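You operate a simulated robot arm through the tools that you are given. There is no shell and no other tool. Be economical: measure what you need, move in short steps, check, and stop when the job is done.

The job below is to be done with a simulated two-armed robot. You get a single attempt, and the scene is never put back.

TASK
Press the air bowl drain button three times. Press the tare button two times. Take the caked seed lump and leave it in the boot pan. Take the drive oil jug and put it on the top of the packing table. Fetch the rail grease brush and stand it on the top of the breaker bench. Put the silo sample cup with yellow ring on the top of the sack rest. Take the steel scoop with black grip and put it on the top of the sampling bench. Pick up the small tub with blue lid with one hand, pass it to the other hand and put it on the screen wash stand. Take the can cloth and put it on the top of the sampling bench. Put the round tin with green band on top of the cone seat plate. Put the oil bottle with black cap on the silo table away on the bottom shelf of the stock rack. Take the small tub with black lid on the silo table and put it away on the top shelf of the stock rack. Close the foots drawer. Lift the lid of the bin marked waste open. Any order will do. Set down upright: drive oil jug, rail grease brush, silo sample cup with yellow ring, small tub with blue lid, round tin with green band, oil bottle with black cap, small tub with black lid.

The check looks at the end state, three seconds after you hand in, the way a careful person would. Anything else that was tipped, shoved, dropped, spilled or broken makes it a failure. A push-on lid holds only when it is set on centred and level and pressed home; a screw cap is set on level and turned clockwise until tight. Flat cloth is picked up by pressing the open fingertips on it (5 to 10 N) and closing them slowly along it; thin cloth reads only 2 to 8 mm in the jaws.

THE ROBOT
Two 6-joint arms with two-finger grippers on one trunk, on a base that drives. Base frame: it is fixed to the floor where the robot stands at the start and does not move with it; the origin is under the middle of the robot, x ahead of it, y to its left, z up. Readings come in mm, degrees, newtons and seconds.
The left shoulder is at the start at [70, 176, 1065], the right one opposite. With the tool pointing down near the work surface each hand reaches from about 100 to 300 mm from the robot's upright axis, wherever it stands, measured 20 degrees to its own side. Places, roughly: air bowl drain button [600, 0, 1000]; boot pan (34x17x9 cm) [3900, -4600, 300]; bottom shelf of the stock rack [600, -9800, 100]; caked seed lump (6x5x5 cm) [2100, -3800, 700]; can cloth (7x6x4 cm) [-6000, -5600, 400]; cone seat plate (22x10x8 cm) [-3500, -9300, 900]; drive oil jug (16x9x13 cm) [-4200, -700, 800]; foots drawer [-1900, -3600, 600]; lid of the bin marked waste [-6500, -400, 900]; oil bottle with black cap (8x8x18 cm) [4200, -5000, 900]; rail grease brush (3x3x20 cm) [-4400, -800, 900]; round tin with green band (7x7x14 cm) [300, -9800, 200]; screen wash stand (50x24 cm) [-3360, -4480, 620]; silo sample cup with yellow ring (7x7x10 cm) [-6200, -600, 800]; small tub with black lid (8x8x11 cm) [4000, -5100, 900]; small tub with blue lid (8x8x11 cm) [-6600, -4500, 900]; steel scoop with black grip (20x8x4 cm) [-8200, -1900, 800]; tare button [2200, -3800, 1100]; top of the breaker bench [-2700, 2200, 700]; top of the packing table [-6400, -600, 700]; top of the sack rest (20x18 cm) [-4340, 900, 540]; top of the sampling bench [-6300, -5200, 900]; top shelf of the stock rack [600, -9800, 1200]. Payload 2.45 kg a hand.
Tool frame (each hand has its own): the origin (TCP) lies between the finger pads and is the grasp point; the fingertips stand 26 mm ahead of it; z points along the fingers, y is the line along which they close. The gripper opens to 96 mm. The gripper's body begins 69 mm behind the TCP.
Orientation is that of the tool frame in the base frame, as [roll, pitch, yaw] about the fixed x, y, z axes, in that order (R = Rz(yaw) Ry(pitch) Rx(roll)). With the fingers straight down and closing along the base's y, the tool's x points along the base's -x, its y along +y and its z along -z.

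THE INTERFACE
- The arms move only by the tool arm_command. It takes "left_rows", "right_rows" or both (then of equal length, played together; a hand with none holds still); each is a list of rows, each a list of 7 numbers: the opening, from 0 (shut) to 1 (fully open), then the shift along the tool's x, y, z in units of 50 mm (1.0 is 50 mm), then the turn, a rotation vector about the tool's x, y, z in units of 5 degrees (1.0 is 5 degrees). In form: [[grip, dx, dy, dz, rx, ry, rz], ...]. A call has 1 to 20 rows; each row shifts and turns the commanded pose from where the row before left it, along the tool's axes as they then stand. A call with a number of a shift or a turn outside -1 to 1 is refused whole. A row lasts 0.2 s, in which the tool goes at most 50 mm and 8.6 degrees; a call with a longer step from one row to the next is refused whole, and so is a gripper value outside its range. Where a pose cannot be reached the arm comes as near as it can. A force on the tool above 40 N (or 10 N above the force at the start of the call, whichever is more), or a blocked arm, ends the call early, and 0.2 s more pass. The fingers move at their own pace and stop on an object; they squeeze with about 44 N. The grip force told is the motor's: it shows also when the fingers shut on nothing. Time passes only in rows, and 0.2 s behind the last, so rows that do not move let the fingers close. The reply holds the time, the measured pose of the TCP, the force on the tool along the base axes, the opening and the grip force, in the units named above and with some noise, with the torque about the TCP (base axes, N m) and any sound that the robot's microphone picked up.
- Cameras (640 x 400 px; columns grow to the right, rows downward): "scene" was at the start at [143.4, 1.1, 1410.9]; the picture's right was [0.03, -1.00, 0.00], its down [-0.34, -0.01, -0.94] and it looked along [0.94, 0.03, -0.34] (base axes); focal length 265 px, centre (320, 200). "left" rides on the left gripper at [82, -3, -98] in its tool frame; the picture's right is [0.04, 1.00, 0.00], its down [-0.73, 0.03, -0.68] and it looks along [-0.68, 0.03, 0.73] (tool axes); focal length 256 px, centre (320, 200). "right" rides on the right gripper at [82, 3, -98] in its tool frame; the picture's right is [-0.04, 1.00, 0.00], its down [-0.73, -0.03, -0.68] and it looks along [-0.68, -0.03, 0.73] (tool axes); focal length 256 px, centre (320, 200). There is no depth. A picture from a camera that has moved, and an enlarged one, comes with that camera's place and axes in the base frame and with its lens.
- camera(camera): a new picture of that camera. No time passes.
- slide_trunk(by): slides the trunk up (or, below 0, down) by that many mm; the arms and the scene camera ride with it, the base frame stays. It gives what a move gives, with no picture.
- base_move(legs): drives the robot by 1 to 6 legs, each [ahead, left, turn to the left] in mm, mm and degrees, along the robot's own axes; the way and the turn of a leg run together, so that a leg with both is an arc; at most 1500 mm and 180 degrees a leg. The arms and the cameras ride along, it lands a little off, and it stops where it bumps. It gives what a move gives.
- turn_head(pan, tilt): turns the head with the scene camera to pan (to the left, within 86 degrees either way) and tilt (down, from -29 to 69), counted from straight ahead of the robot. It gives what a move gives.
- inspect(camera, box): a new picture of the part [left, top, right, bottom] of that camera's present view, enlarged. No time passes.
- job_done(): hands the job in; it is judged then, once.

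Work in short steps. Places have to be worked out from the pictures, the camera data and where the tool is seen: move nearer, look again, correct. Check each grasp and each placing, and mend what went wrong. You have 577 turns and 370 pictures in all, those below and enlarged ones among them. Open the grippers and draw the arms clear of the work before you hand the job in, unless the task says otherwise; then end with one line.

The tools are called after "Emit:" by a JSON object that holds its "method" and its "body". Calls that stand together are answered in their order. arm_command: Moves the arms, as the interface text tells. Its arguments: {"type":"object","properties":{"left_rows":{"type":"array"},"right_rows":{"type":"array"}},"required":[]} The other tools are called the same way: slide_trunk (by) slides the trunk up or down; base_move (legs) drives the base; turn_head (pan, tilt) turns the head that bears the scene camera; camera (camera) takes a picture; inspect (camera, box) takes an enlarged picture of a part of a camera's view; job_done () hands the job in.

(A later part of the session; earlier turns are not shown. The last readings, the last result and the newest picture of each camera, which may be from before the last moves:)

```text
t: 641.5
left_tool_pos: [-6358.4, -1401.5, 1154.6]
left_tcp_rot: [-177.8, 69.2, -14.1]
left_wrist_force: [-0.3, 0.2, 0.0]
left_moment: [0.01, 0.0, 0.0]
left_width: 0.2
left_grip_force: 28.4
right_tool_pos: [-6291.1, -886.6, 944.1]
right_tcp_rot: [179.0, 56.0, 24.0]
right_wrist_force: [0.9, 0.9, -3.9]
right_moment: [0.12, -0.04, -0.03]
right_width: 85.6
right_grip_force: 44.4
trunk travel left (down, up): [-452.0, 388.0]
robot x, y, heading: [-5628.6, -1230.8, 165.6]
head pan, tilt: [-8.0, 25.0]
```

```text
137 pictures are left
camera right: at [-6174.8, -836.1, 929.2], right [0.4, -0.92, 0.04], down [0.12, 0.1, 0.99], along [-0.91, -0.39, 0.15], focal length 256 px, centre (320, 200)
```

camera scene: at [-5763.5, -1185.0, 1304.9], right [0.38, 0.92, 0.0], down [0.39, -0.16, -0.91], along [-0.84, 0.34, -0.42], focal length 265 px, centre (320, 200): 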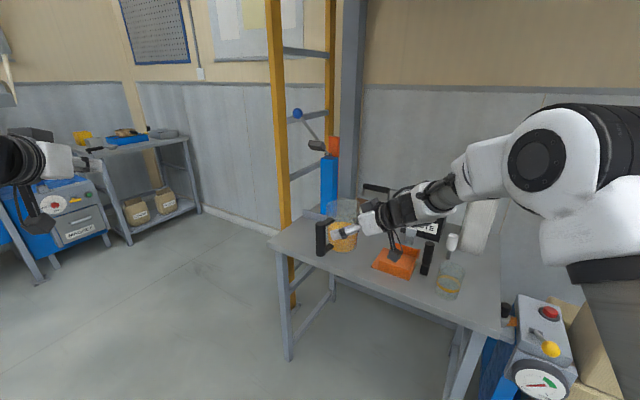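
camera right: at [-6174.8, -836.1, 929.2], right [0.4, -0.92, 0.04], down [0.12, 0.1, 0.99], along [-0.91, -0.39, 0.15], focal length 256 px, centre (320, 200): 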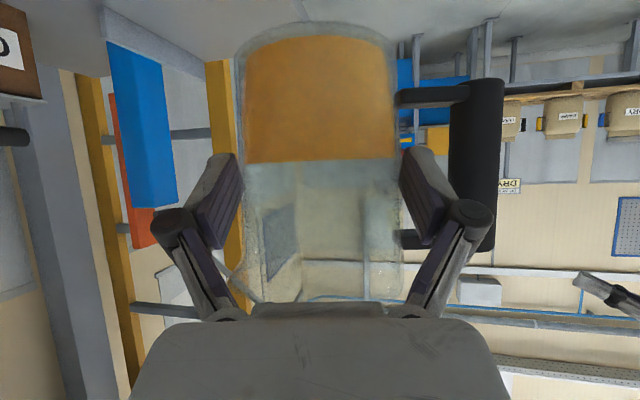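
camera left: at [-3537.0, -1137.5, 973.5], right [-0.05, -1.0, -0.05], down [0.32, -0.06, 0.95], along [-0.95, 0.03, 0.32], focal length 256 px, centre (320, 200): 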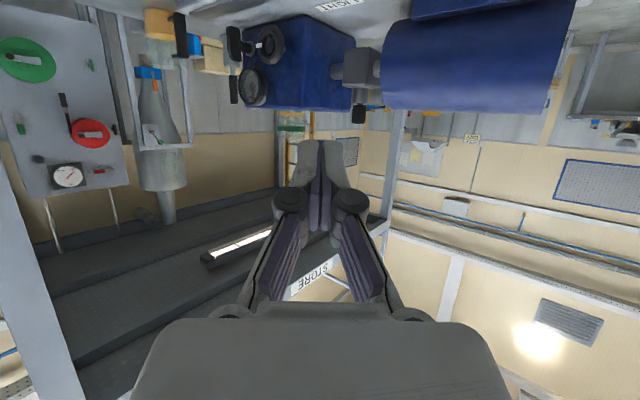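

Target spot confirmed; I move 284 ahead, 13 right, then lower 150 and look.

Emit:
{"method": "base_move", "body": {"legs": [[284, -13, 0]]}}

Emit:
{"method": "slide_trunk", "body": {"by": -150}}

Emit:
{"method": "camera", "body": {"camera": "scene"}}

Emit:
{"method": "camera", "body": {"camera": "right"}}

```text
t: 643.5
left_tool_pos: [-6627.7, -1316.6, 1153.7]
left_tcp_rot: [-177.7, 69.0, -14.2]
left_wrist_force: [-0.8, 0.4, -0.4]
left_moment: [0.0, 0.0, 0.01]
left_width: 0.1
left_grip_force: 28.5
right_tool_pos: [-6560.0, -802.7, 941.9]
right_tcp_rot: [178.8, 56.1, 23.9]
right_wrist_force: [-0.6, -0.2, -4.5]
right_moment: [0.15, -0.01, 0.03]
right_width: 85.5
right_grip_force: 43.8
trunk travel left (down, up): [-452.0, 388.0]
robot x, y, heading: [-5897.5, -1144.8, 165.6]
head pan, tilt: [-8.0, 25.0]
```

```text
t: 645.2
left_tool_pos: [-6627.5, -1318.0, 1004.1]
left_tcp_rot: [-177.7, 69.0, -14.2]
left_wrist_force: [0.1, -0.1, 0.8]
left_moment: [0.02, -0.02, -0.01]
left_width: 0.1
left_grip_force: 28.4
right_tool_pos: [-6559.5, -802.7, 793.0]
right_tcp_rot: [179.0, 56.0, 23.9]
right_wrist_force: [0.7, -0.2, -3.8]
right_moment: [0.17, -0.01, 0.0]
right_width: 85.7
right_grip_force: 44.0
trunk travel left (down, up): [-302.0, 538.0]
robot x, y, heading: [-5902.0, -1149.5, 165.7]
head pan, tilt: [-8.0, 25.0]
```

```text
136 pictures are left
camera scene: at [-6031.7, -1102.2, 1154.9], right [0.38, 0.92, 0.0], down [0.39, -0.16, -0.91], along [-0.84, 0.35, -0.42], focal length 265 px, centre (320, 200)
```

scene: 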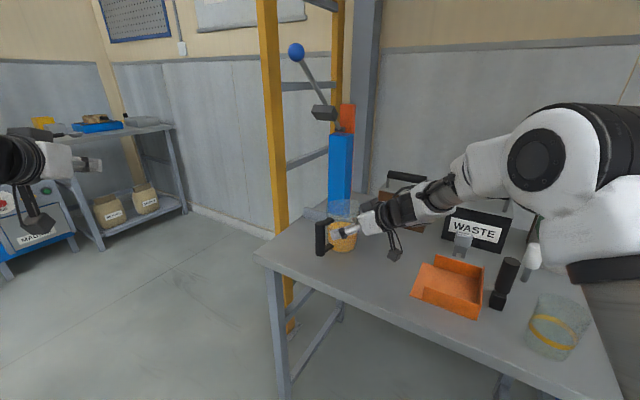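

```text
135 pictures are left
camera right: at [-6442.4, -752.7, 779.4], right [0.4, -0.92, 0.04], down [0.12, 0.1, 0.99], along [-0.91, -0.39, 0.15], focal length 256 px, centre (320, 200)
```

right: 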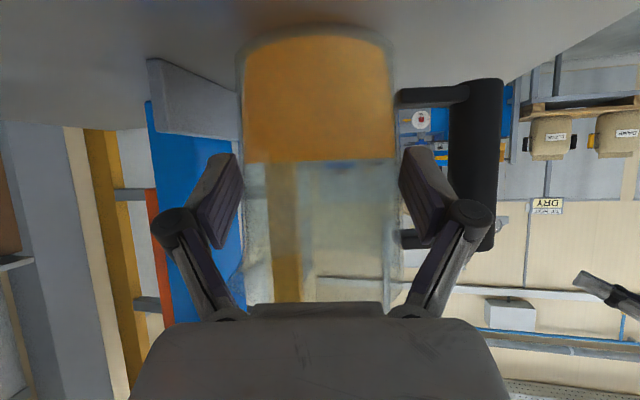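

Good clearance. I lower 28 mm, then feel down for contact.

Emit:
{"method": "slide_trunk", "body": {"by": -28}}

Emit:
{"method": "arm_command", "body": {"right_rows": [[0, 0.08, 0, 0.055, 0, 0, 0], [0, 0, 0, 0, 0, 0, 0]]}}

```text
t: 645.9
left_tool_pos: [-6623.4, -1317.6, 978.4]
left_tcp_rot: [-177.8, 69.3, -14.0]
left_wrist_force: [1.2, -0.3, 0.2]
left_moment: [0.01, 0.02, 0.01]
left_width: 0.3
left_grip_force: 28.4
right_tool_pos: [-6558.7, -803.6, 768.9]
right_tcp_rot: [179.3, 56.3, 24.2]
right_wrist_force: [0.8, 2.1, 23.1]
right_moment: [-0.38, 0.82, 0.14]
right_width: 82.7
right_grip_force: 44.4
trunk travel left (down, up): [-274.0, 566.0]
robot x, y, heading: [-5895.3, -1151.9, 165.5]
head pan, tilt: [-8.0, 25.0]
```

```text
t: 646.5
left_tool_pos: [-6624.4, -1319.5, 978.0]
left_tcp_rot: [-177.7, 69.3, -14.1]
left_wrist_force: [0.5, -0.4, 0.4]
left_moment: [-0.02, 0.0, -0.01]
left_width: 0.2
left_grip_force: 28.6
right_tool_pos: [-6558.8, -805.2, 765.2]
right_tcp_rot: [179.2, 56.2, 24.4]
right_wrist_force: [1.8, 3.1, 27.3]
right_moment: [-0.06, 0.42, 0.2]
right_width: 82.5
right_grip_force: 44.0
trunk travel left (down, up): [-274.0, 566.0]
robot x, y, heading: [-5899.0, -1146.9, 165.5]
head pan, tilt: [-8.0, 25.0]
```

In contact with the table. I ease up, open fully and inspect.

Emit:
{"method": "arm_command", "body": {"right_rows": [[0, -0.08, 0, -0.055, 0, 0, 0], [0, 0, 0, 0, 0, 0, 0], [1, 0, 0, 0, 0, 0, 0], [1, 0, 0, 0, 0, 0, 0]]}}

Emit:
{"method": "camera", "body": {"camera": "right"}}

```text
t: 647.5
left_tool_pos: [-6626.2, -1317.9, 976.1]
left_tcp_rot: [-177.7, 69.2, -14.2]
left_wrist_force: [-0.9, -0.5, 0.0]
left_moment: [0.0, 0.01, 0.03]
left_width: 0.2
left_grip_force: 28.1
right_tool_pos: [-6559.4, -804.1, 764.7]
right_tcp_rot: [178.9, 55.9, 23.9]
right_wrist_force: [-0.7, 0.2, 0.3]
right_moment: [-0.01, 0.02, 0.04]
right_width: 96.2
right_grip_force: 0.1
trunk travel left (down, up): [-274.0, 566.0]
robot x, y, heading: [-5896.5, -1149.6, 165.4]
head pan, tilt: [-8.0, 25.0]
```

```text
134 pictures are left
camera right: at [-6442.3, -752.8, 750.9], right [0.4, -0.92, 0.04], down [0.12, 0.1, 0.99], along [-0.91, -0.39, 0.15], focal length 256 px, centre (320, 200)
```

right: 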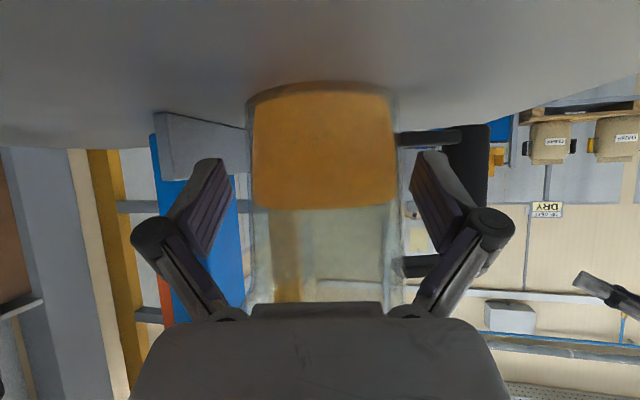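

Upright and free. I withdraw 38 mm along the tool, then raise straight up clear of handle and tray.

Emit:
{"method": "base_move", "body": {"legs": [[-30, -24, 0]]}}

Emit:
{"method": "camera", "body": {"camera": "right"}}

```text
t: 648.4
left_tool_pos: [-6589.9, -1299.7, 977.2]
left_tcp_rot: [-177.9, 69.1, -14.3]
left_wrist_force: [1.5, -0.6, 0.4]
left_moment: [-0.01, -0.03, 0.09]
left_width: 0.0
left_grip_force: 28.3
right_tool_pos: [-6524.2, -786.5, 766.4]
right_tcp_rot: [179.0, 56.2, 24.0]
right_wrist_force: [0.5, 0.4, 0.1]
right_moment: [-0.04, -0.02, 0.0]
right_width: 96.2
right_grip_force: 0.1
trunk travel left (down, up): [-274.0, 566.0]
robot x, y, heading: [-5860.2, -1132.7, 165.6]
head pan, tilt: [-8.0, 25.0]
```

```text
133 pictures are left
camera right: at [-6406.4, -736.4, 752.3], right [0.4, -0.92, 0.04], down [0.12, 0.1, 0.99], along [-0.91, -0.39, 0.15], focal length 256 px, centre (320, 200)
```

right: 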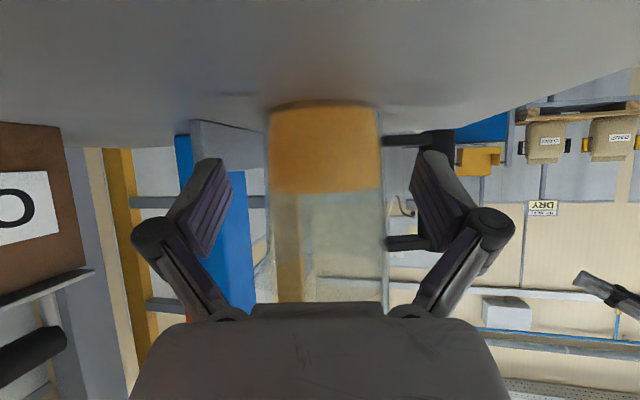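

Clear of the handle. I raise the trunk 180 mm and check the jug.

Emit:
{"method": "slide_trunk", "body": {"by": 180}}

Emit:
{"method": "camera", "body": {"camera": "scene"}}

```text
t: 650.4
left_tool_pos: [-6593.0, -1301.1, 1156.7]
left_tcp_rot: [-177.9, 69.2, -14.2]
left_wrist_force: [0.7, -0.2, -1.2]
left_moment: [-0.04, -0.02, 0.0]
left_width: 0.0
left_grip_force: 28.4
right_tool_pos: [-6525.2, -787.8, 945.2]
right_tcp_rot: [178.9, 56.0, 24.0]
right_wrist_force: [-0.1, -1.0, 0.1]
right_moment: [0.0, 0.03, -0.02]
right_width: 95.9
right_grip_force: 0.0
trunk travel left (down, up): [-454.0, 386.0]
robot x, y, heading: [-5862.8, -1131.3, 165.4]
head pan, tilt: [-8.0, 25.0]
```

```text
132 pictures are left
camera scene: at [-5996.7, -1086.3, 1306.8], right [0.38, 0.92, 0.0], down [0.39, -0.16, -0.91], along [-0.84, 0.35, -0.42], focal length 265 px, centre (320, 200)
```

scene: 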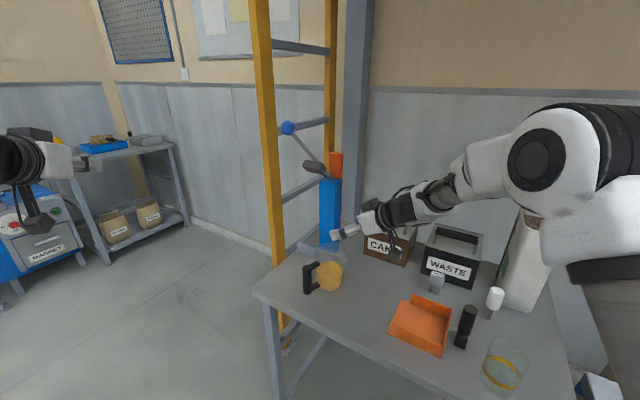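

The jug stands on the packing table. Now I enlarge the waste bin and the cup.

Emit:
{"method": "inspect", "body": {"camera": "scene", "box": [380, 200, 560, 400]}}

```text
2.00 times, centred on (470, 300) of scene
camera zoom: at [-5996.7, -1086.3, 1306.8], right [0.38, 0.92, 0.0], down [0.39, -0.16, -0.91], along [-0.84, 0.35, -0.42], focal length 530 px, centre (20, 0)
```

zoom: 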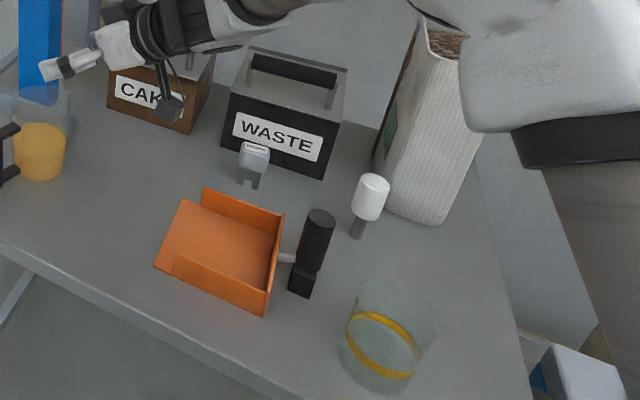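

Bar handle of the WASTE lid triangulates to (-6459, -457, 882), hinge at the back. I'll grip the bar with the right tool rolled 90°. First I back off a little, fold the left arm, and straighten the right tool.

Emit:
{"method": "base_move", "body": {"legs": [[-350, 0, 0]]}}

Emit:
{"method": "arm_command", "body": {"left_rows": [[0, 0.3, 0, 0, 0, 1, 0], [0, 0.3, 0, 0, 0, 1, 0], [0, 0.3, 0, 0, 0, 1, 0], [0, 0.3, 0, 0, 0, 1, 0], [0, 0.3, 0, 0, 0, 1, 0], [0, 0.3, 0, 0, 0, 1, 0], [0, 0.3, 0, 0, 0, 1, 0], [0, 0.3, 0, 0, 0, 1, 0], [0, 0.4, 0, 0.2, 0, 1, 0], [0, 0.5, 0, 0.5, 0, 1, 0], [0, 0.5, 0, 0.7, 0, 1, 0], [0, 0.7, 0, 0.5, 0, 1, 0], [0, 0.7, 0, 0.3, 0, 1, 0], [0, 0.7, 0, 0.3, 0, 1, 0], [0, 0.7, 0, 0.3, 0, 0, 0], [0, 0.7, 0, 0.3, 0, 0, 0]], "right_rows": [[1, 0, 0, 0, 0.915, 0, 0.61], [1, 0, 0, 0, 0.915, 0, 0.61], [1, 0, 0, 0, 0.915, 0, 0.61], [1, 0, 0, 0, 0.915, 0, 0.61], [1, 0, 0, 0, 0.915, 0, 0.61], [1, 0, 0, 0, 0.915, 0, 0.61], [1, 0, 0, 0, 0.915, 0, 0.61], [1, 0, 0, 0, 0, 1, 0], [1, 0, 0, 0, 0, 1, 0], [1, 0, 0, 0, 0, 0, 0], [1, 0, 0, 0, 0, 0, 0], [1, 0, 0, 0, 0, 0, 0], [1, 0, 0, 0, 0, 0, 0], [1, 0, 0, 0, 0, 0, 0], [1, 0, 0, 0, 0, 0, 0], [1, 0, 0, 0, 0, 0, 0]]}}

```text
t: 652.7
left_tool_pos: [-6253.6, -1387.5, 1156.4]
left_tcp_rot: [-177.8, 69.1, -14.4]
left_wrist_force: [0.0, -0.1, -0.1]
left_moment: [-0.01, 0.04, 0.02]
left_width: 0.0
left_grip_force: 28.3
right_tool_pos: [-6186.8, -872.2, 945.7]
right_tcp_rot: [179.0, 56.0, 23.8]
right_wrist_force: [0.0, -0.2, 0.1]
right_moment: [-0.01, -0.03, -0.03]
right_width: 96.1
right_grip_force: 0.1
trunk travel left (down, up): [-454.0, 386.0]
robot x, y, heading: [-5524.8, -1221.1, 165.2]
head pan, tilt: [-8.0, 25.0]
```

```text
t: 656.1
left_tool_pos: [-6034.0, -1452.7, 861.0]
left_tcp_rot: [-179.8, 6.5, -14.7]
left_wrist_force: [-0.7, -0.4, 0.3]
left_moment: [-0.02, 0.0, 0.01]
left_width: 0.0
left_grip_force: 28.5
left hand out of reach, approached as far as the arm can: row 1, 2
right_tool_pos: [-6184.4, -866.8, 946.1]
right_tcp_rot: [-178.5, 48.5, -14.2]
right_wrist_force: [-0.3, -0.1, -0.2]
right_moment: [0.01, -0.05, 0.02]
right_width: 95.8
right_grip_force: 0.1
right hand out of reach, approached as far as the arm can: row 9
trunk travel left (down, up): [-454.0, 386.0]
robot x, y, heading: [-5525.5, -1221.1, 165.2]
head pan, tilt: [-8.0, 25.0]
```

Now I roll the right tool 90° about its axis.

Emit:
{"method": "arm_command", "body": {"right_rows": [[0.6, 0, 0, 0, 0, 0, 1], [0.6, 0, 0, 0, 0, 0, 1], [0.6, 0, 0, 0, 0, 0, 1], [0.6, 0, 0, 0, 0, 0, 1], [0.6, 0, 0, 0, 0, 0, 1], [0.6, 0, 0, 0, 0, 0, 1], [0.6, 0, 0, 0, 0, 0, 1], [0.6, 0, 0, 0, 0, 0, 1], [0.6, 0, 0, 0, 0, 0, 1], [0.6, 0, 0, 0, 0, 0, 1], [0.6, 0, 0, 0, 0, 0, 1], [0.6, 0, 0, 0, 0, 0, 1], [0.6, 0, 0, 0, 0, 0, 1], [0.6, 0, 0, 0, 0, 0, 1], [0.6, 0, 0, 0, 0, 0, 1], [0.6, 0, 0, 0, 0, 0, 1], [0.6, 0, 0, 0, 0, 0, 1], [0.6, 0, 0, 0, 0, 0, 1]]}}

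Emit:
{"method": "base_move", "body": {"legs": [[0, 0, -39]]}}

Emit:
{"method": "camera", "body": {"camera": "right"}}

Emit:
{"method": "turn_head", "body": {"pan": 0, "tilt": 20}}

Emit:
{"method": "camera", "body": {"camera": "scene"}}

```text
t: 659.9
left_tool_pos: [-6033.8, -1451.4, 861.5]
left_tcp_rot: [-179.8, 6.5, -14.8]
left_wrist_force: [0.2, -0.4, -0.7]
left_moment: [-0.02, -0.04, -0.03]
left_width: 0.1
left_grip_force: 29.0
right_tool_pos: [-6185.1, -872.9, 945.6]
right_tcp_rot: [134.4, -0.3, -103.9]
right_wrist_force: [0.0, -0.5, -0.3]
right_moment: [-0.03, 0.04, 0.03]
right_width: 57.6
right_grip_force: 0.1
trunk travel left (down, up): [-454.0, 386.0]
robot x, y, heading: [-5524.2, -1224.2, 165.5]
head pan, tilt: [-8.0, 25.0]
```

```text
t: 662.1
left_tool_pos: [-6064.4, -1077.6, 861.0]
left_tcp_rot: [-179.9, 6.5, -54.0]
left_wrist_force: [-0.6, 0.4, 0.2]
left_moment: [-0.03, 0.03, 0.01]
left_width: 0.0
left_grip_force: 28.5
right_tool_pos: [-5817.9, -532.1, 943.9]
right_tcp_rot: [134.2, -0.2, -143.1]
right_wrist_force: [1.0, 0.7, 1.0]
right_moment: [0.01, 0.0, 0.01]
right_width: 57.5
right_grip_force: 0.0
trunk travel left (down, up): [-454.0, 386.0]
robot x, y, heading: [-5529.7, -1222.0, 126.1]
head pan, tilt: [-8.0, 25.0]
```

```text
130 pictures are left
camera right: at [-5841.2, -636.0, 1015.7], right [-0.38, 0.58, 0.72], down [0.89, 0.04, 0.45], along [0.24, 0.81, -0.54], focal length 256 px, centre (320, 200)
```

right: 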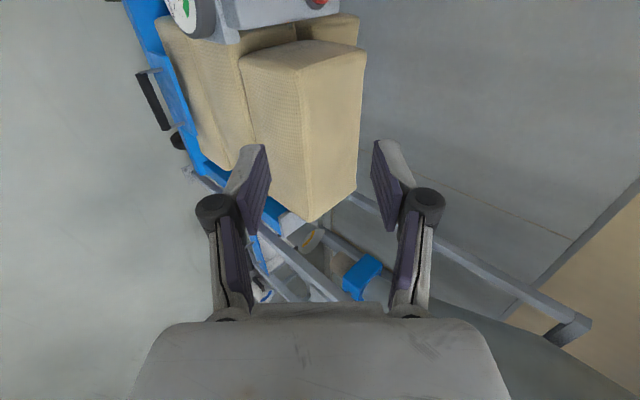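

```text
t: 662.8
left_tool_pos: [-6065.3, -1077.1, 861.2]
left_tcp_rot: [-179.7, 6.5, -54.0]
left_wrist_force: [-0.4, -0.3, 0.7]
left_moment: [-0.01, 0.01, 0.03]
left_width: 0.0
left_grip_force: 27.9
right_tool_pos: [-5817.7, -532.5, 944.5]
right_tcp_rot: [134.3, -0.3, -143.1]
right_wrist_force: [-0.3, 0.2, -0.1]
right_moment: [-0.01, 0.03, 0.01]
right_width: 57.6
right_grip_force: 0.0
trunk travel left (down, up): [-454.0, 386.0]
robot x, y, heading: [-5527.7, -1219.4, 126.2]
head pan, tilt: [0.0, 20.0]
```

```text
129 pictures are left
camera scene: at [-5609.7, -1106.1, 1314.9], right [0.81, 0.59, 0.0], down [0.2, -0.28, -0.94], along [-0.55, 0.76, -0.34], focal length 265 px, centre (320, 200)
```

scene: 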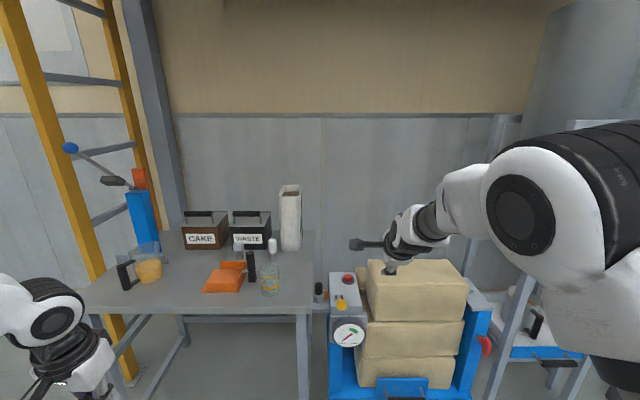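

The roll works: fingers now close in the vertical plane. I raise 60 mm and step toward the bin: left 300, ahead 230, left 170.

Emit:
{"method": "slide_trunk", "body": {"by": 60}}

Emit:
{"method": "base_move", "body": {"legs": [[0, 300, 0], [230, 0, 0], [0, 168, 0]]}}

Emit:
{"method": "camera", "body": {"camera": "right"}}

Emit:
{"method": "camera", "body": {"camera": "scene"}}

```text
t: 663.8
left_tool_pos: [-6066.2, -1077.9, 920.8]
left_tcp_rot: [-179.8, 6.5, -54.0]
left_wrist_force: [0.4, -0.3, 0.3]
left_moment: [0.0, 0.04, 0.03]
left_width: 0.2
left_grip_force: 28.3
right_tool_pos: [-5817.9, -533.2, 1005.3]
right_tcp_rot: [134.2, -0.4, -143.2]
right_wrist_force: [0.9, -0.3, 0.8]
right_moment: [-0.05, -0.01, -0.02]
right_width: 57.6
right_grip_force: 0.1
trunk travel left (down, up): [-514.0, 326.0]
robot x, y, heading: [-5529.8, -1219.0, 126.0]
head pan, tilt: [0.0, 20.0]
```

```text
t: 668.2
left_tool_pos: [-6582.5, -1170.7, 920.7]
left_tcp_rot: [-179.9, 6.6, -53.8]
left_wrist_force: [0.2, -0.3, 0.5]
left_moment: [0.02, 0.01, -0.02]
left_width: 0.0
left_grip_force: 27.8
right_tool_pos: [-6336.0, -625.1, 1006.0]
right_tcp_rot: [134.3, -0.1, -142.8]
right_wrist_force: [0.3, 0.6, 0.4]
right_moment: [0.02, 0.02, 0.0]
right_width: 57.5
right_grip_force: 0.0
trunk travel left (down, up): [-514.0, 326.0]
robot x, y, heading: [-6041.0, -1313.4, 126.4]
head pan, tilt: [0.0, 20.0]
```

```text
128 pictures are left
camera right: at [-6360.7, -728.5, 1075.8], right [-0.39, 0.58, 0.72], down [0.89, 0.04, 0.45], along [0.23, 0.81, -0.53], focal length 256 px, centre (320, 200)
```

right: 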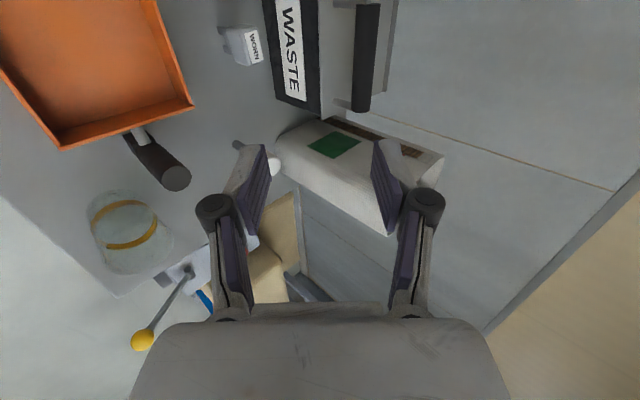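

```text
127 pictures are left
camera scene: at [-6127.3, -1197.5, 1375.0], right [0.81, 0.59, 0.0], down [0.2, -0.28, -0.94], along [-0.56, 0.76, -0.34], focal length 265 px, centre (320, 200)
```

scene: 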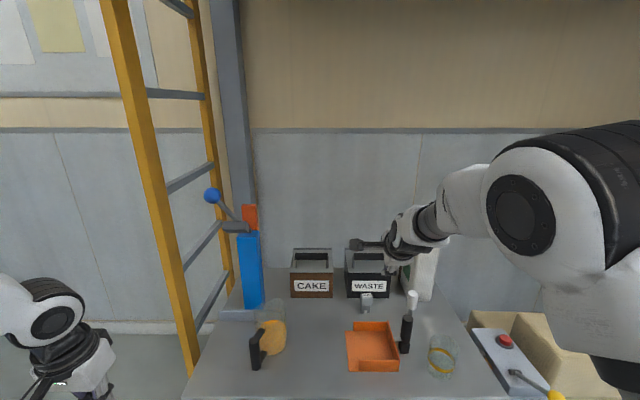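

The bar lies ahead: about 236 mm along the tool and 56 mm toward the upper finger. I move to 70 mm short and look.

Emit:
{"method": "arm_command", "body": {"right_rows": [[0.6, -0.02, 0.55, 0, 0, 0, 0], [0.6, -0.02, 0.55, 0, 0, 0, 0], [0.6, 0, 0, 0.8, 0, 0, 0], [0.6, 0, 0, 0.8, 0, 0, 0], [0.6, 0, 0, 0.8, 0, 0, 0], [0.6, 0, 0, 0.8, 0, 0, 0]]}}

Emit:
{"method": "camera", "body": {"camera": "right"}}

Emit:
{"method": "inspect", "body": {"camera": "scene", "box": [320, 180, 480, 330]}}

```text
t: 669.6
left_tool_pos: [-6583.4, -1168.7, 919.5]
left_tcp_rot: [180.0, 6.3, -53.8]
left_wrist_force: [-0.2, 0.1, 0.5]
left_moment: [-0.02, 0.02, -0.01]
left_width: 0.0
left_grip_force: 29.2
right_tool_pos: [-6428.9, -500.4, 932.0]
right_tcp_rot: [134.4, -0.3, -142.9]
right_wrist_force: [-0.3, -0.2, 0.9]
right_moment: [-0.06, -0.04, 0.02]
right_width: 57.7
right_grip_force: 0.0
trunk travel left (down, up): [-514.0, 326.0]
robot x, y, heading: [-6041.1, -1310.6, 126.1]
head pan, tilt: [0.0, 20.0]
```

```text
126 pictures are left
camera right: at [-6452.4, -603.5, 1001.5], right [-0.39, 0.58, 0.71], down [0.89, 0.04, 0.45], along [0.23, 0.81, -0.54], focal length 256 px, centre (320, 200)
```

right: 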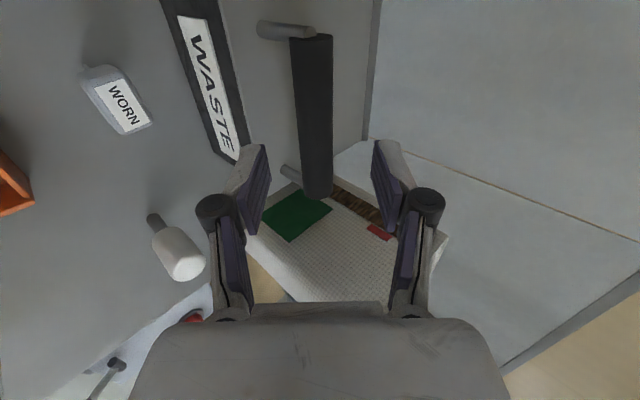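

```text
2.67 times, centred on (400, 255) of scene
camera zoom: at [-6127.7, -1194.5, 1374.7], right [0.81, 0.59, 0.0], down [0.2, -0.28, -0.94], along [-0.56, 0.76, -0.34], focal length 707 px, centre (107, 53)
```

zoom: 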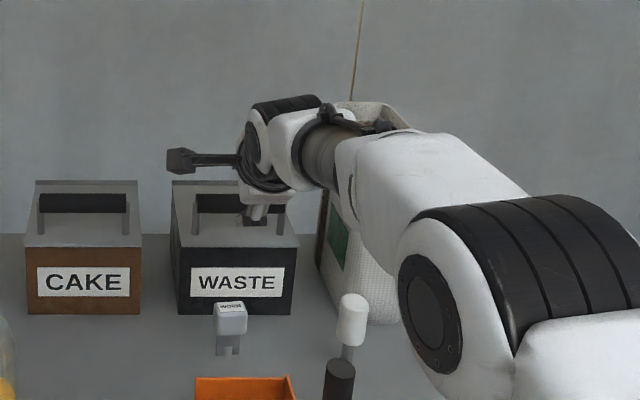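

The bar is centred between the fingers. I advance 55 mm watching force.

Emit:
{"method": "arm_command", "body": {"right_rows": [[0.6, 0, -0.03, 0.4, 0, 0, 0], [0.6, 0, -0.03, 0.4, 0, 0, 0], [0.6, 0, 0, 0.3, 0, 0, 0]]}}

Emit:
{"method": "camera", "body": {"camera": "right"}}

```text
t: 670.4
left_tool_pos: [-6582.1, -1169.7, 921.0]
left_tcp_rot: [-179.9, 6.5, -53.7]
left_wrist_force: [0.0, 0.4, 0.0]
left_moment: [0.02, 0.0, -0.03]
left_width: 0.0
left_grip_force: 28.5
right_tool_pos: [-6440.4, -482.3, 892.9]
right_tcp_rot: [134.2, -0.1, -142.8]
right_wrist_force: [0.2, -0.1, 0.3]
right_moment: [0.01, -0.01, 0.0]
right_width: 57.2
right_grip_force: 0.0
right hand out of reach, approached as far as the arm can: row 2, 3
trunk travel left (down, up): [-514.0, 326.0]
robot x, y, heading: [-6041.7, -1311.9, 126.5]
head pan, tilt: [0.0, 20.0]
```

```text
124 pictures are left
camera right: at [-6463.0, -585.8, 962.8], right [-0.39, 0.58, 0.72], down [0.89, 0.04, 0.45], along [0.23, 0.81, -0.53], focal length 256 px, centre (320, 200)
```

right: 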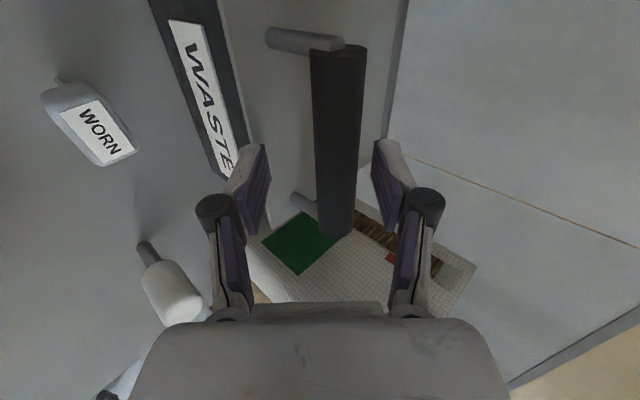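

I bring the base 21 mm ahead and the trunk 4 mm down to seat the bar, then close.

Emit:
{"method": "base_move", "body": {"legs": [[21, 0, 0]]}}

Emit:
{"method": "slide_trunk", "body": {"by": -4}}

Emit:
{"method": "arm_command", "body": {"right_rows": [[0.4, 0, 0, 0, 0, 0, 0], [0.2, 0, 0, 0, 0, 0, 0], [0.1, 0, 0, 0, 0, 0, 0]]}}

Emit:
{"method": "camera", "body": {"camera": "right"}}

```text
t: 671.2
left_tool_pos: [-6594.5, -1153.8, 921.7]
left_tcp_rot: [-179.9, 6.5, -53.8]
left_wrist_force: [0.2, 0.3, 0.0]
left_moment: [0.03, -0.02, 0.02]
left_width: 0.2
left_grip_force: 28.2
right_tool_pos: [-6450.9, -465.6, 893.6]
right_tcp_rot: [134.3, -0.3, -143.0]
right_wrist_force: [-0.3, 0.3, -0.8]
right_moment: [0.01, 0.0, -0.02]
right_width: 57.6
right_grip_force: 0.0
trunk travel left (down, up): [-514.0, 326.0]
robot x, y, heading: [-6053.6, -1293.8, 126.1]
head pan, tilt: [0.0, 20.0]
```

```text
t: 671.7
left_tool_pos: [-6594.9, -1152.6, 916.4]
left_tcp_rot: [-179.8, 6.5, -53.8]
left_wrist_force: [-0.5, 0.1, -0.4]
left_moment: [-0.02, -0.01, 0.0]
left_width: 0.0
left_grip_force: 28.5
right_tool_pos: [-6452.1, -465.4, 888.5]
right_tcp_rot: [134.3, -0.3, -142.8]
right_wrist_force: [0.3, 0.4, -0.4]
right_moment: [0.0, 0.0, 0.0]
right_width: 57.9
right_grip_force: 0.0
trunk travel left (down, up): [-510.0, 330.0]
robot x, y, heading: [-6057.1, -1296.5, 126.3]
head pan, tilt: [0.0, 20.0]
```

```text
t: 672.5
left_tool_pos: [-6595.4, -1154.8, 916.1]
left_tcp_rot: [-180.0, 6.5, -53.8]
left_wrist_force: [-0.3, -0.6, 0.6]
left_moment: [0.02, 0.03, 0.0]
left_width: 0.0
left_grip_force: 28.6
right_tool_pos: [-6451.9, -467.2, 888.4]
right_tcp_rot: [134.2, -0.4, -142.9]
right_wrist_force: [2.3, -3.6, 0.0]
right_moment: [-0.4, 0.35, -0.42]
right_width: 23.8
right_grip_force: 45.3
trunk travel left (down, up): [-510.0, 330.0]
robot x, y, heading: [-6052.9, -1294.1, 126.5]
head pan, tilt: [0.0, 20.0]
```

```text
123 pictures are left
camera right: at [-6474.9, -569.6, 959.3], right [-0.39, 0.58, 0.72], down [0.89, 0.04, 0.45], along [0.23, 0.81, -0.54], focal length 256 px, centre (320, 200)
```

right: 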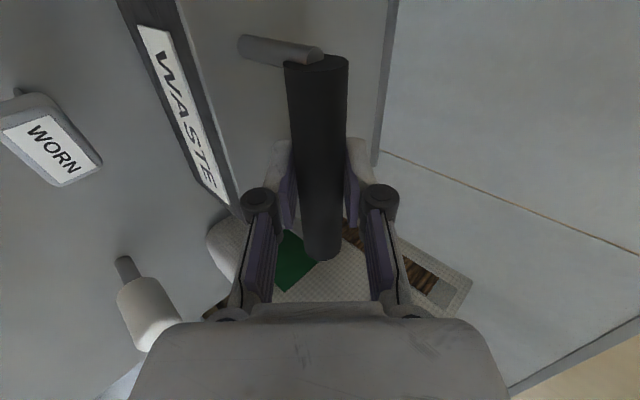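

The bar is gripped (24 mm round). Now I swing the lid up about its back hinge in small up/forward steps using trunk and base, watching force.

Emit:
{"method": "slide_trunk", "body": {"by": 16}}

Emit:
{"method": "base_move", "body": {"legs": [[7, 0, 0]]}}

Emit:
{"method": "slide_trunk", "body": {"by": 16}}

Emit:
{"method": "camera", "body": {"camera": "right"}}

```text
t: 673.2
left_tool_pos: [-6595.7, -1151.0, 931.2]
left_tcp_rot: [-179.8, 6.2, -53.8]
left_wrist_force: [-0.9, 0.2, 0.6]
left_moment: [0.0, 0.03, 0.05]
left_width: 0.0
left_grip_force: 28.7
right_tool_pos: [-6453.8, -463.4, 899.9]
right_tcp_rot: [134.5, -0.2, -142.7]
right_wrist_force: [-9.6, 9.7, -11.4]
right_moment: [-0.71, -0.08, -0.5]
right_width: 23.6
right_grip_force: 45.3
trunk travel left (down, up): [-526.0, 314.0]
robot x, y, heading: [-6051.2, -1296.4, 126.4]
head pan, tilt: [0.0, 20.0]
```

```text
t: 673.9
left_tool_pos: [-6598.4, -1148.5, 933.0]
left_tcp_rot: [-179.7, 6.6, -53.8]
left_wrist_force: [0.3, 0.2, -0.8]
left_moment: [0.01, 0.0, 0.04]
left_width: 0.0
left_grip_force: 29.2
right_tool_pos: [-6455.9, -460.4, 906.8]
right_tcp_rot: [134.1, -0.2, -142.9]
right_wrist_force: [3.8, -6.4, -0.1]
right_moment: [-0.53, 0.07, -0.46]
right_width: 23.8
right_grip_force: 45.2
trunk travel left (down, up): [-526.0, 314.0]
robot x, y, heading: [-6059.0, -1288.9, 126.3]
head pan, tilt: [0.0, 20.0]
```

```text
t: 674.5
left_tool_pos: [-6600.9, -1145.2, 946.5]
left_tcp_rot: [-179.9, 6.2, -53.8]
left_wrist_force: [-0.4, 0.6, -0.1]
left_moment: [-0.02, 0.0, 0.03]
left_width: 0.0
left_grip_force: 28.7
right_tool_pos: [-6458.1, -456.9, 916.0]
right_tcp_rot: [134.5, -0.3, -142.8]
right_wrist_force: [-9.9, 10.2, -15.1]
right_moment: [-0.77, -0.14, -0.58]
right_width: 23.9
right_grip_force: 45.1
trunk travel left (down, up): [-542.0, 298.0]
robot x, y, heading: [-6056.4, -1285.9, 126.5]
head pan, tilt: [0.0, 20.0]
```

```text
122 pictures are left
camera right: at [-6481.8, -560.1, 986.2], right [-0.39, 0.59, 0.71], down [0.89, 0.04, 0.45], along [0.23, 0.81, -0.54], focal length 256 px, centre (320, 200)
```

right: 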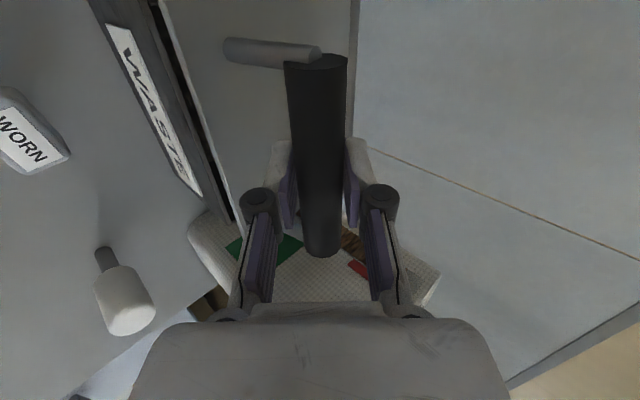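

The lid is lifting (dark gap at the front). I continue along the arc.

Emit:
{"method": "base_move", "body": {"legs": [[10, 0, 0]]}}

Emit:
{"method": "slide_trunk", "body": {"by": 14}}

Emit:
{"method": "base_move", "body": {"legs": [[12, 0, 0]]}}

Emit:
{"method": "slide_trunk", "body": {"by": 14}}

Emit:
{"method": "base_move", "body": {"legs": [[14, 0, 0]]}}

Emit:
{"method": "slide_trunk", "body": {"by": 12}}

Emit:
{"method": "camera", "body": {"camera": "right"}}

```text
t: 675.3
left_tool_pos: [-6604.4, -1142.0, 949.4]
left_tcp_rot: [-180.0, 6.4, -53.8]
left_wrist_force: [-0.7, 1.1, -0.3]
left_moment: [-0.01, 0.01, -0.01]
left_width: 0.0
left_grip_force: 28.9
right_tool_pos: [-6462.2, -452.5, 925.9]
right_tcp_rot: [133.8, -0.4, -142.8]
right_wrist_force: [0.0, 1.3, 7.8]
right_moment: [0.37, 1.15, -0.04]
right_width: 24.0
right_grip_force: 44.6
trunk travel left (down, up): [-542.0, 298.0]
robot x, y, heading: [-6060.1, -1282.0, 126.7]
head pan, tilt: [0.0, 20.0]
```

```text
t: 675.9
left_tool_pos: [-6607.2, -1136.2, 961.3]
left_tcp_rot: [-180.0, 6.2, -53.8]
left_wrist_force: [-0.8, 0.1, -0.3]
left_moment: [-0.02, -0.02, 0.02]
left_width: 0.1
left_grip_force: 28.3
right_tool_pos: [-6464.8, -448.2, 932.8]
right_tcp_rot: [134.3, -0.3, -142.8]
right_wrist_force: [-8.4, 8.6, -17.7]
right_moment: [-0.79, -0.17, -0.6]
right_width: 24.1
right_grip_force: 45.3
trunk travel left (down, up): [-556.0, 284.0]
robot x, y, heading: [-6065.5, -1281.3, 126.5]
head pan, tilt: [0.0, 20.0]
```

```text
t: 676.6
left_tool_pos: [-6611.2, -1130.9, 963.0]
left_tcp_rot: [-179.8, 6.4, -53.8]
left_wrist_force: [0.4, 1.0, 0.2]
left_moment: [0.04, -0.01, 0.01]
left_width: 0.2
left_grip_force: 28.7
right_tool_pos: [-6470.6, -440.5, 940.7]
right_tcp_rot: [133.5, -0.3, -142.9]
right_wrist_force: [-2.1, 2.5, 5.1]
right_moment: [0.39, 0.98, -0.09]
right_width: 23.8
right_grip_force: 45.3
trunk travel left (down, up): [-556.0, 284.0]
robot x, y, heading: [-6068.5, -1269.3, 126.1]
head pan, tilt: [0.0, 20.0]
```

```text
t: 677.3
left_tool_pos: [-6614.3, -1126.8, 973.7]
left_tcp_rot: [-179.9, 6.1, -53.8]
left_wrist_force: [0.0, 0.0, -0.4]
left_moment: [0.01, -0.03, 0.01]
left_width: 0.0
left_grip_force: 28.8
right_tool_pos: [-6472.6, -437.0, 946.6]
right_tcp_rot: [134.1, -0.2, -142.9]
right_wrist_force: [-9.9, 9.3, -23.7]
right_moment: [-0.67, -0.2, -0.61]
right_width: 24.0
right_grip_force: 44.5
trunk travel left (down, up): [-570.0, 270.0]
robot x, y, heading: [-6070.4, -1270.3, 126.3]
head pan, tilt: [0.0, 20.0]
```

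```text
t: 678.0
left_tool_pos: [-6621.5, -1118.6, 976.2]
left_tcp_rot: [-179.9, 6.4, -53.9]
left_wrist_force: [-0.5, 0.4, -0.5]
left_moment: [0.02, -0.01, 0.04]
left_width: 0.1
left_grip_force: 28.5
right_tool_pos: [-6480.6, -427.2, 956.0]
right_tcp_rot: [133.3, -0.3, -142.8]
right_wrist_force: [-4.9, 7.1, -0.7]
right_moment: [0.32, 1.08, -0.03]
right_width: 24.0
right_grip_force: 45.7
trunk travel left (down, up): [-570.0, 270.0]
robot x, y, heading: [-6074.9, -1257.1, 126.1]
head pan, tilt: [0.0, 20.0]
```

```text
t: 678.6
left_tool_pos: [-6624.1, -1114.2, 985.6]
left_tcp_rot: [-179.9, 6.1, -53.8]
left_wrist_force: [0.0, -1.3, 1.1]
left_moment: [0.02, 0.03, 0.0]
left_width: 0.0
left_grip_force: 27.8
right_tool_pos: [-6481.5, -425.7, 958.4]
right_tcp_rot: [133.9, -0.4, -142.9]
right_wrist_force: [-8.7, 9.0, -28.8]
right_moment: [-0.62, -0.17, -0.6]
right_width: 24.1
right_grip_force: 44.7
trunk travel left (down, up): [-582.0, 258.0]
robot x, y, heading: [-6082.8, -1260.2, 126.3]
head pan, tilt: [0.0, 20.0]
```

```text
121 pictures are left
camera right: at [-6504.5, -528.6, 1029.3], right [-0.38, 0.58, 0.72], down [0.89, 0.04, 0.45], along [0.23, 0.81, -0.53], focal length 256 px, centre (320, 200)
```

right: 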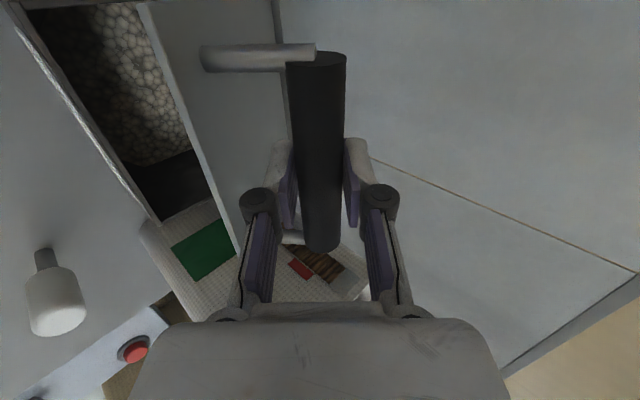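

About 40° open so far, following the arc well. I go on.

Emit:
{"method": "base_move", "body": {"legs": [[16, 0, 0]]}}

Emit:
{"method": "slide_trunk", "body": {"by": 7}}

Emit:
{"method": "base_move", "body": {"legs": [[16, 0, 0]]}}

Emit:
{"method": "slide_trunk", "body": {"by": 5}}

Emit:
{"method": "base_move", "body": {"legs": [[18, 0, 0]]}}

Emit:
{"method": "camera", "body": {"camera": "right"}}

```text
t: 679.4
left_tool_pos: [-6631.7, -1103.6, 987.2]
left_tcp_rot: [-180.0, 6.3, -53.8]
left_wrist_force: [0.3, 0.2, 0.2]
left_moment: [0.01, 0.02, -0.02]
left_width: 0.2
left_grip_force: 28.9
right_tool_pos: [-6490.2, -413.7, 969.8]
right_tcp_rot: [133.1, -0.3, -142.7]
right_wrist_force: [-5.8, 7.4, -7.7]
right_moment: [0.25, 1.01, -0.07]
right_width: 24.3
right_grip_force: 45.1
trunk travel left (down, up): [-582.0, 258.0]
robot x, y, heading: [-6090.8, -1244.6, 126.3]
head pan, tilt: [0.0, 20.0]
```

```text
t: 680.0
left_tool_pos: [-6632.3, -1102.9, 994.0]
left_tcp_rot: [-179.8, 6.3, -53.8]
left_wrist_force: [0.9, 0.5, -1.0]
left_moment: [-0.02, -0.01, 0.03]
left_width: 0.2
left_grip_force: 28.9
right_tool_pos: [-6490.8, -413.8, 969.8]
right_tcp_rot: [133.8, -0.5, -142.8]
right_wrist_force: [-5.3, 3.9, -25.2]
right_moment: [-0.8, -0.21, -0.54]
right_width: 24.2
right_grip_force: 44.7
trunk travel left (down, up): [-589.0, 251.0]
robot x, y, heading: [-6089.7, -1248.8, 126.6]
head pan, tilt: [0.0, 20.0]
```

```text
t: 680.7
left_tool_pos: [-6641.4, -1091.4, 996.0]
left_tcp_rot: [-179.9, 6.4, -53.8]
left_wrist_force: [-0.4, 0.2, -1.1]
left_moment: [0.03, 0.03, 0.0]
left_width: 0.1
left_grip_force: 28.5
right_tool_pos: [-6499.7, -399.2, 976.5]
right_tcp_rot: [133.0, -0.2, -142.8]
right_wrist_force: [-3.1, 4.0, -10.3]
right_moment: [-0.47, 0.89, 0.0]
right_width: 24.4
right_grip_force: 44.8
trunk travel left (down, up): [-589.0, 251.0]
robot x, y, heading: [-6096.5, -1231.0, 126.3]
head pan, tilt: [0.0, 20.0]
```

```text
t: 681.3
left_tool_pos: [-6641.7, -1090.8, 998.5]
left_tcp_rot: [-179.9, 6.4, -53.7]
left_wrist_force: [-0.6, -0.3, 0.7]
left_moment: [-0.02, 0.02, -0.03]
left_width: 0.1
left_grip_force: 28.4
right_tool_pos: [-6500.1, -401.0, 977.5]
right_tcp_rot: [133.4, -0.5, -142.8]
right_wrist_force: [-2.6, 1.2, -20.4]
right_moment: [-0.62, 0.02, -0.42]
right_width: 24.4
right_grip_force: 45.0
trunk travel left (down, up): [-594.0, 246.0]
robot x, y, heading: [-6097.8, -1235.4, 126.4]
head pan, tilt: [0.0, 20.0]
```

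```text
t: 682.0
left_tool_pos: [-6650.7, -1076.5, 998.4]
left_tcp_rot: [-179.9, 6.5, -53.8]
left_wrist_force: [-0.3, -0.2, 0.8]
left_moment: [-0.02, -0.01, -0.02]
left_width: 0.0
left_grip_force: 28.4
right_tool_pos: [-6509.3, -387.5, 983.5]
right_tcp_rot: [132.9, -0.4, -142.7]
right_wrist_force: [0.7, -0.1, -9.0]
right_moment: [-0.91, 0.53, 0.05]
right_width: 24.5
right_grip_force: 44.8
trunk travel left (down, up): [-594.0, 246.0]
robot x, y, heading: [-6111.4, -1217.7, 126.3]
head pan, tilt: [0.0, 20.0]
```

```text
120 pictures are left
camera right: at [-6531.9, -490.9, 1052.3], right [-0.38, 0.57, 0.73], down [0.9, 0.03, 0.44], along [0.22, 0.82, -0.52], focal length 256 px, centre (320, 200)
```

right: 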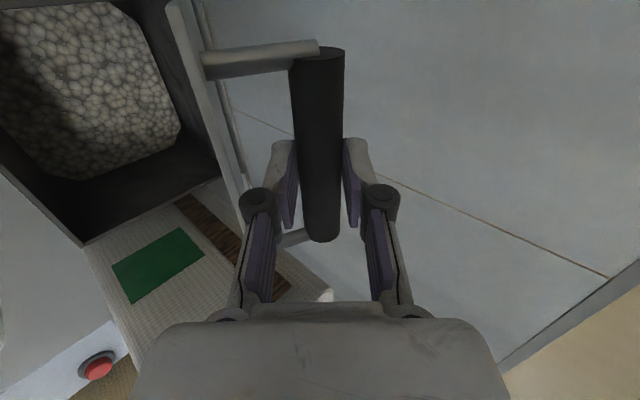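

The lid is about 62° open. For more opening the tool must point more steeply so the lid doesn't meet the fingers: I rotate the tool 30° downward about the bar.

Emit:
{"method": "arm_command", "body": {"right_rows": [[0.1, 0, 0, 0, 1, 0, 0], [0.1, 0, 0, 0, 1, 0, 0], [0.1, 0, 0, 0, 1, 0, 0]]}}

Emit:
{"method": "camera", "body": {"camera": "right"}}

```text
t: 682.8
left_tool_pos: [-6654.8, -1079.9, 997.9]
left_tcp_rot: [-179.6, 6.4, -53.6]
left_wrist_force: [-0.1, -0.7, -0.4]
left_moment: [0.0, 0.0, 0.02]
left_width: 0.0
left_grip_force: 28.5
right_tool_pos: [-6486.4, -417.9, 979.6]
right_tcp_rot: [148.4, -0.3, -142.7]
right_wrist_force: [-29.5, -8.0, -13.9]
right_moment: [-0.62, 1.49, -0.07]
right_width: 24.4
right_grip_force: 45.1
right hand out of reach, approached as far as the arm can: row 1, 2, 3
trunk travel left (down, up): [-594.0, 246.0]
robot x, y, heading: [-6107.6, -1218.9, 126.4]
head pan, tilt: [0.0, 20.0]
```

```text
119 pictures are left
camera right: at [-6519.9, -506.9, 1064.4], right [-0.48, 0.7, 0.52], down [0.82, 0.14, 0.56], along [0.32, 0.7, -0.64], focal length 256 px, centre (320, 200)
```

right: 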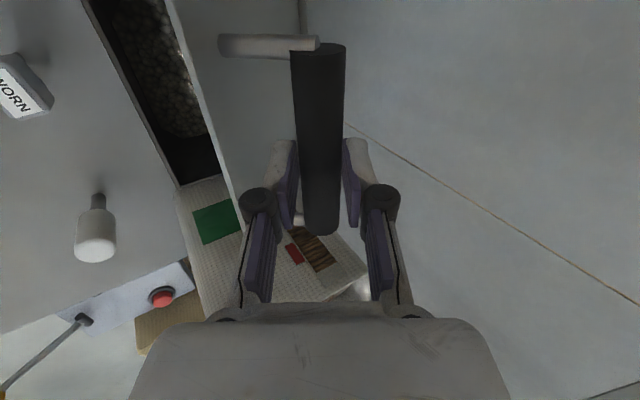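

The rotation pulled the hand back; I compensate with the base 40 mm ahead.

Emit:
{"method": "base_move", "body": {"legs": [[40, 0, 0]]}}

Emit:
{"method": "base_move", "body": {"legs": [[18, 0, 0]]}}

Emit:
{"method": "camera", "body": {"camera": "right"}}

```text
t: 683.9
left_tool_pos: [-6675.4, -1048.5, 1000.9]
left_tcp_rot: [-179.9, 6.4, -53.6]
left_wrist_force: [0.1, 0.0, -0.3]
left_moment: [-0.01, 0.02, 0.01]
left_width: 0.2
left_grip_force: 28.9
right_tool_pos: [-6509.4, -385.9, 996.2]
right_tcp_rot: [146.7, -0.7, -142.4]
right_wrist_force: [-7.8, -5.7, 3.3]
right_moment: [-0.23, 0.23, -0.53]
right_width: 20.4
right_grip_force: 44.8
trunk travel left (down, up): [-594.0, 246.0]
robot x, y, heading: [-6129.6, -1185.9, 126.5]
head pan, tilt: [0.0, 20.0]
stopped in leg 1: the force on the tool passed its limit at 45 N (the readings are from after the stop); the commanded pose is now the measured one
```

```text
t: 684.7
left_tool_pos: [-6685.2, -1032.7, 1000.8]
left_tcp_rot: [-179.8, 6.6, -53.7]
left_wrist_force: [0.9, 0.5, 0.3]
left_moment: [0.01, 0.02, 0.02]
left_width: 0.4
left_grip_force: 28.5
right_tool_pos: [-6515.1, -371.3, 995.4]
right_tcp_rot: [146.8, -0.6, -142.8]
right_wrist_force: [-2.9, -2.5, 6.4]
right_moment: [0.22, 0.21, 0.12]
right_width: 8.8
right_grip_force: 0.2
trunk travel left (down, up): [-594.0, 246.0]
robot x, y, heading: [-6140.7, -1169.9, 126.1]
head pan, tilt: [0.0, 20.0]
```

```text
118 pictures are left
camera right: at [-6548.2, -460.3, 1078.3], right [-0.47, 0.69, 0.55], down [0.83, 0.13, 0.55], along [0.31, 0.71, -0.64], focal length 256 px, centre (320, 200)
```

right: 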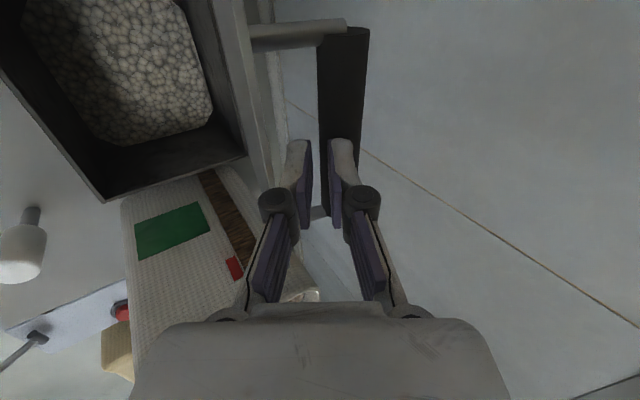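

The closed fingertips now sit in the loop behind the lid, pushing the bar from the front. I keep pushing ahead to swing the lid past upright.

Emit:
{"method": "arm_command", "body": {"right_rows": [[0, 0, 0, 0, 0, 0, 0], [0, 0, 0, 0, 0, 0, 0]]}}

Emit:
{"method": "base_move", "body": {"legs": [[22, 0, 0]]}}

Emit:
{"method": "camera", "body": {"camera": "right"}}

Emit:
{"method": "inspect", "body": {"camera": "scene", "box": [300, 160, 500, 320]}}

```text
t: 685.3
left_tool_pos: [-6686.0, -1031.7, 1000.8]
left_tcp_rot: [-180.0, 6.5, -53.7]
left_wrist_force: [-0.5, -0.4, 0.3]
left_moment: [0.0, 0.0, 0.02]
left_width: 0.0
left_grip_force: 28.7
right_tool_pos: [-6516.1, -368.0, 993.1]
right_tcp_rot: [146.9, -0.5, -142.7]
right_wrist_force: [0.0, -0.3, 0.0]
right_moment: [0.02, -0.01, 0.05]
right_width: 0.2
right_grip_force: 28.6
trunk travel left (down, up): [-594.0, 246.0]
robot x, y, heading: [-6146.0, -1170.2, 126.3]
head pan, tilt: [0.0, 20.0]
```

```text
t: 686.1
left_tool_pos: [-6698.4, -1014.5, 1001.0]
left_tcp_rot: [-179.9, 6.6, -53.8]
left_wrist_force: [-0.3, -0.1, 0.0]
left_moment: [-0.06, 0.03, -0.03]
left_width: 0.0
left_grip_force: 28.2
right_tool_pos: [-6527.5, -352.4, 992.8]
right_tcp_rot: [147.0, -0.5, -142.7]
right_wrist_force: [-0.6, 0.7, 0.0]
right_moment: [0.0, 0.05, 0.03]
right_width: 0.1
right_grip_force: 28.7
trunk travel left (down, up): [-594.0, 246.0]
robot x, y, heading: [-6155.8, -1155.2, 126.5]
head pan, tilt: [0.0, 20.0]
```

```text
117 pictures are left
camera right: at [-6561.2, -441.6, 1076.7], right [-0.47, 0.69, 0.54], down [0.83, 0.13, 0.55], along [0.31, 0.71, -0.64], focal length 256 px, centre (320, 200)
```

right: 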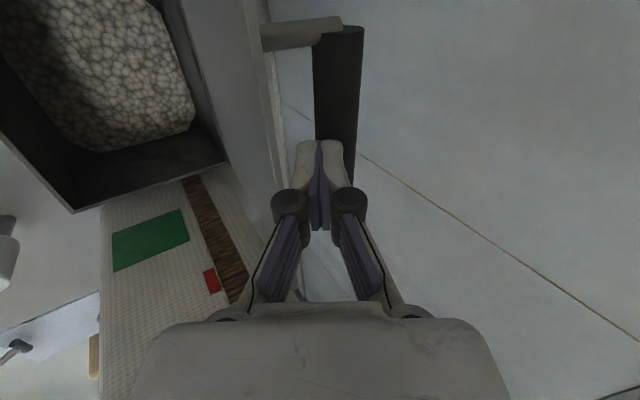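

```text
2.50 times, centred on (400, 240) of scene
camera zoom: at [-6241.4, -1041.5, 1455.1], right [0.8, 0.59, 0.0], down [0.2, -0.27, -0.94], along [-0.56, 0.76, -0.34], focal length 663 px, centre (120, 100)
```

zoom: 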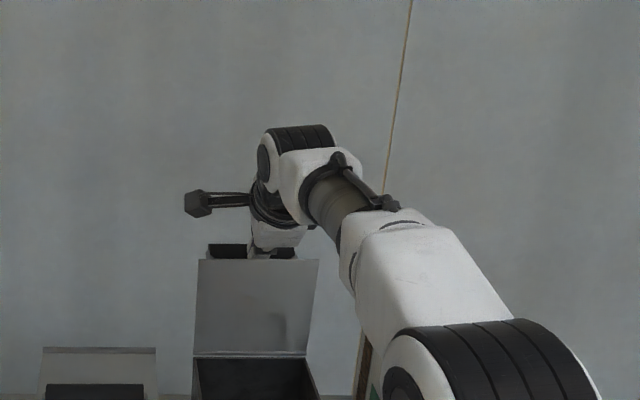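

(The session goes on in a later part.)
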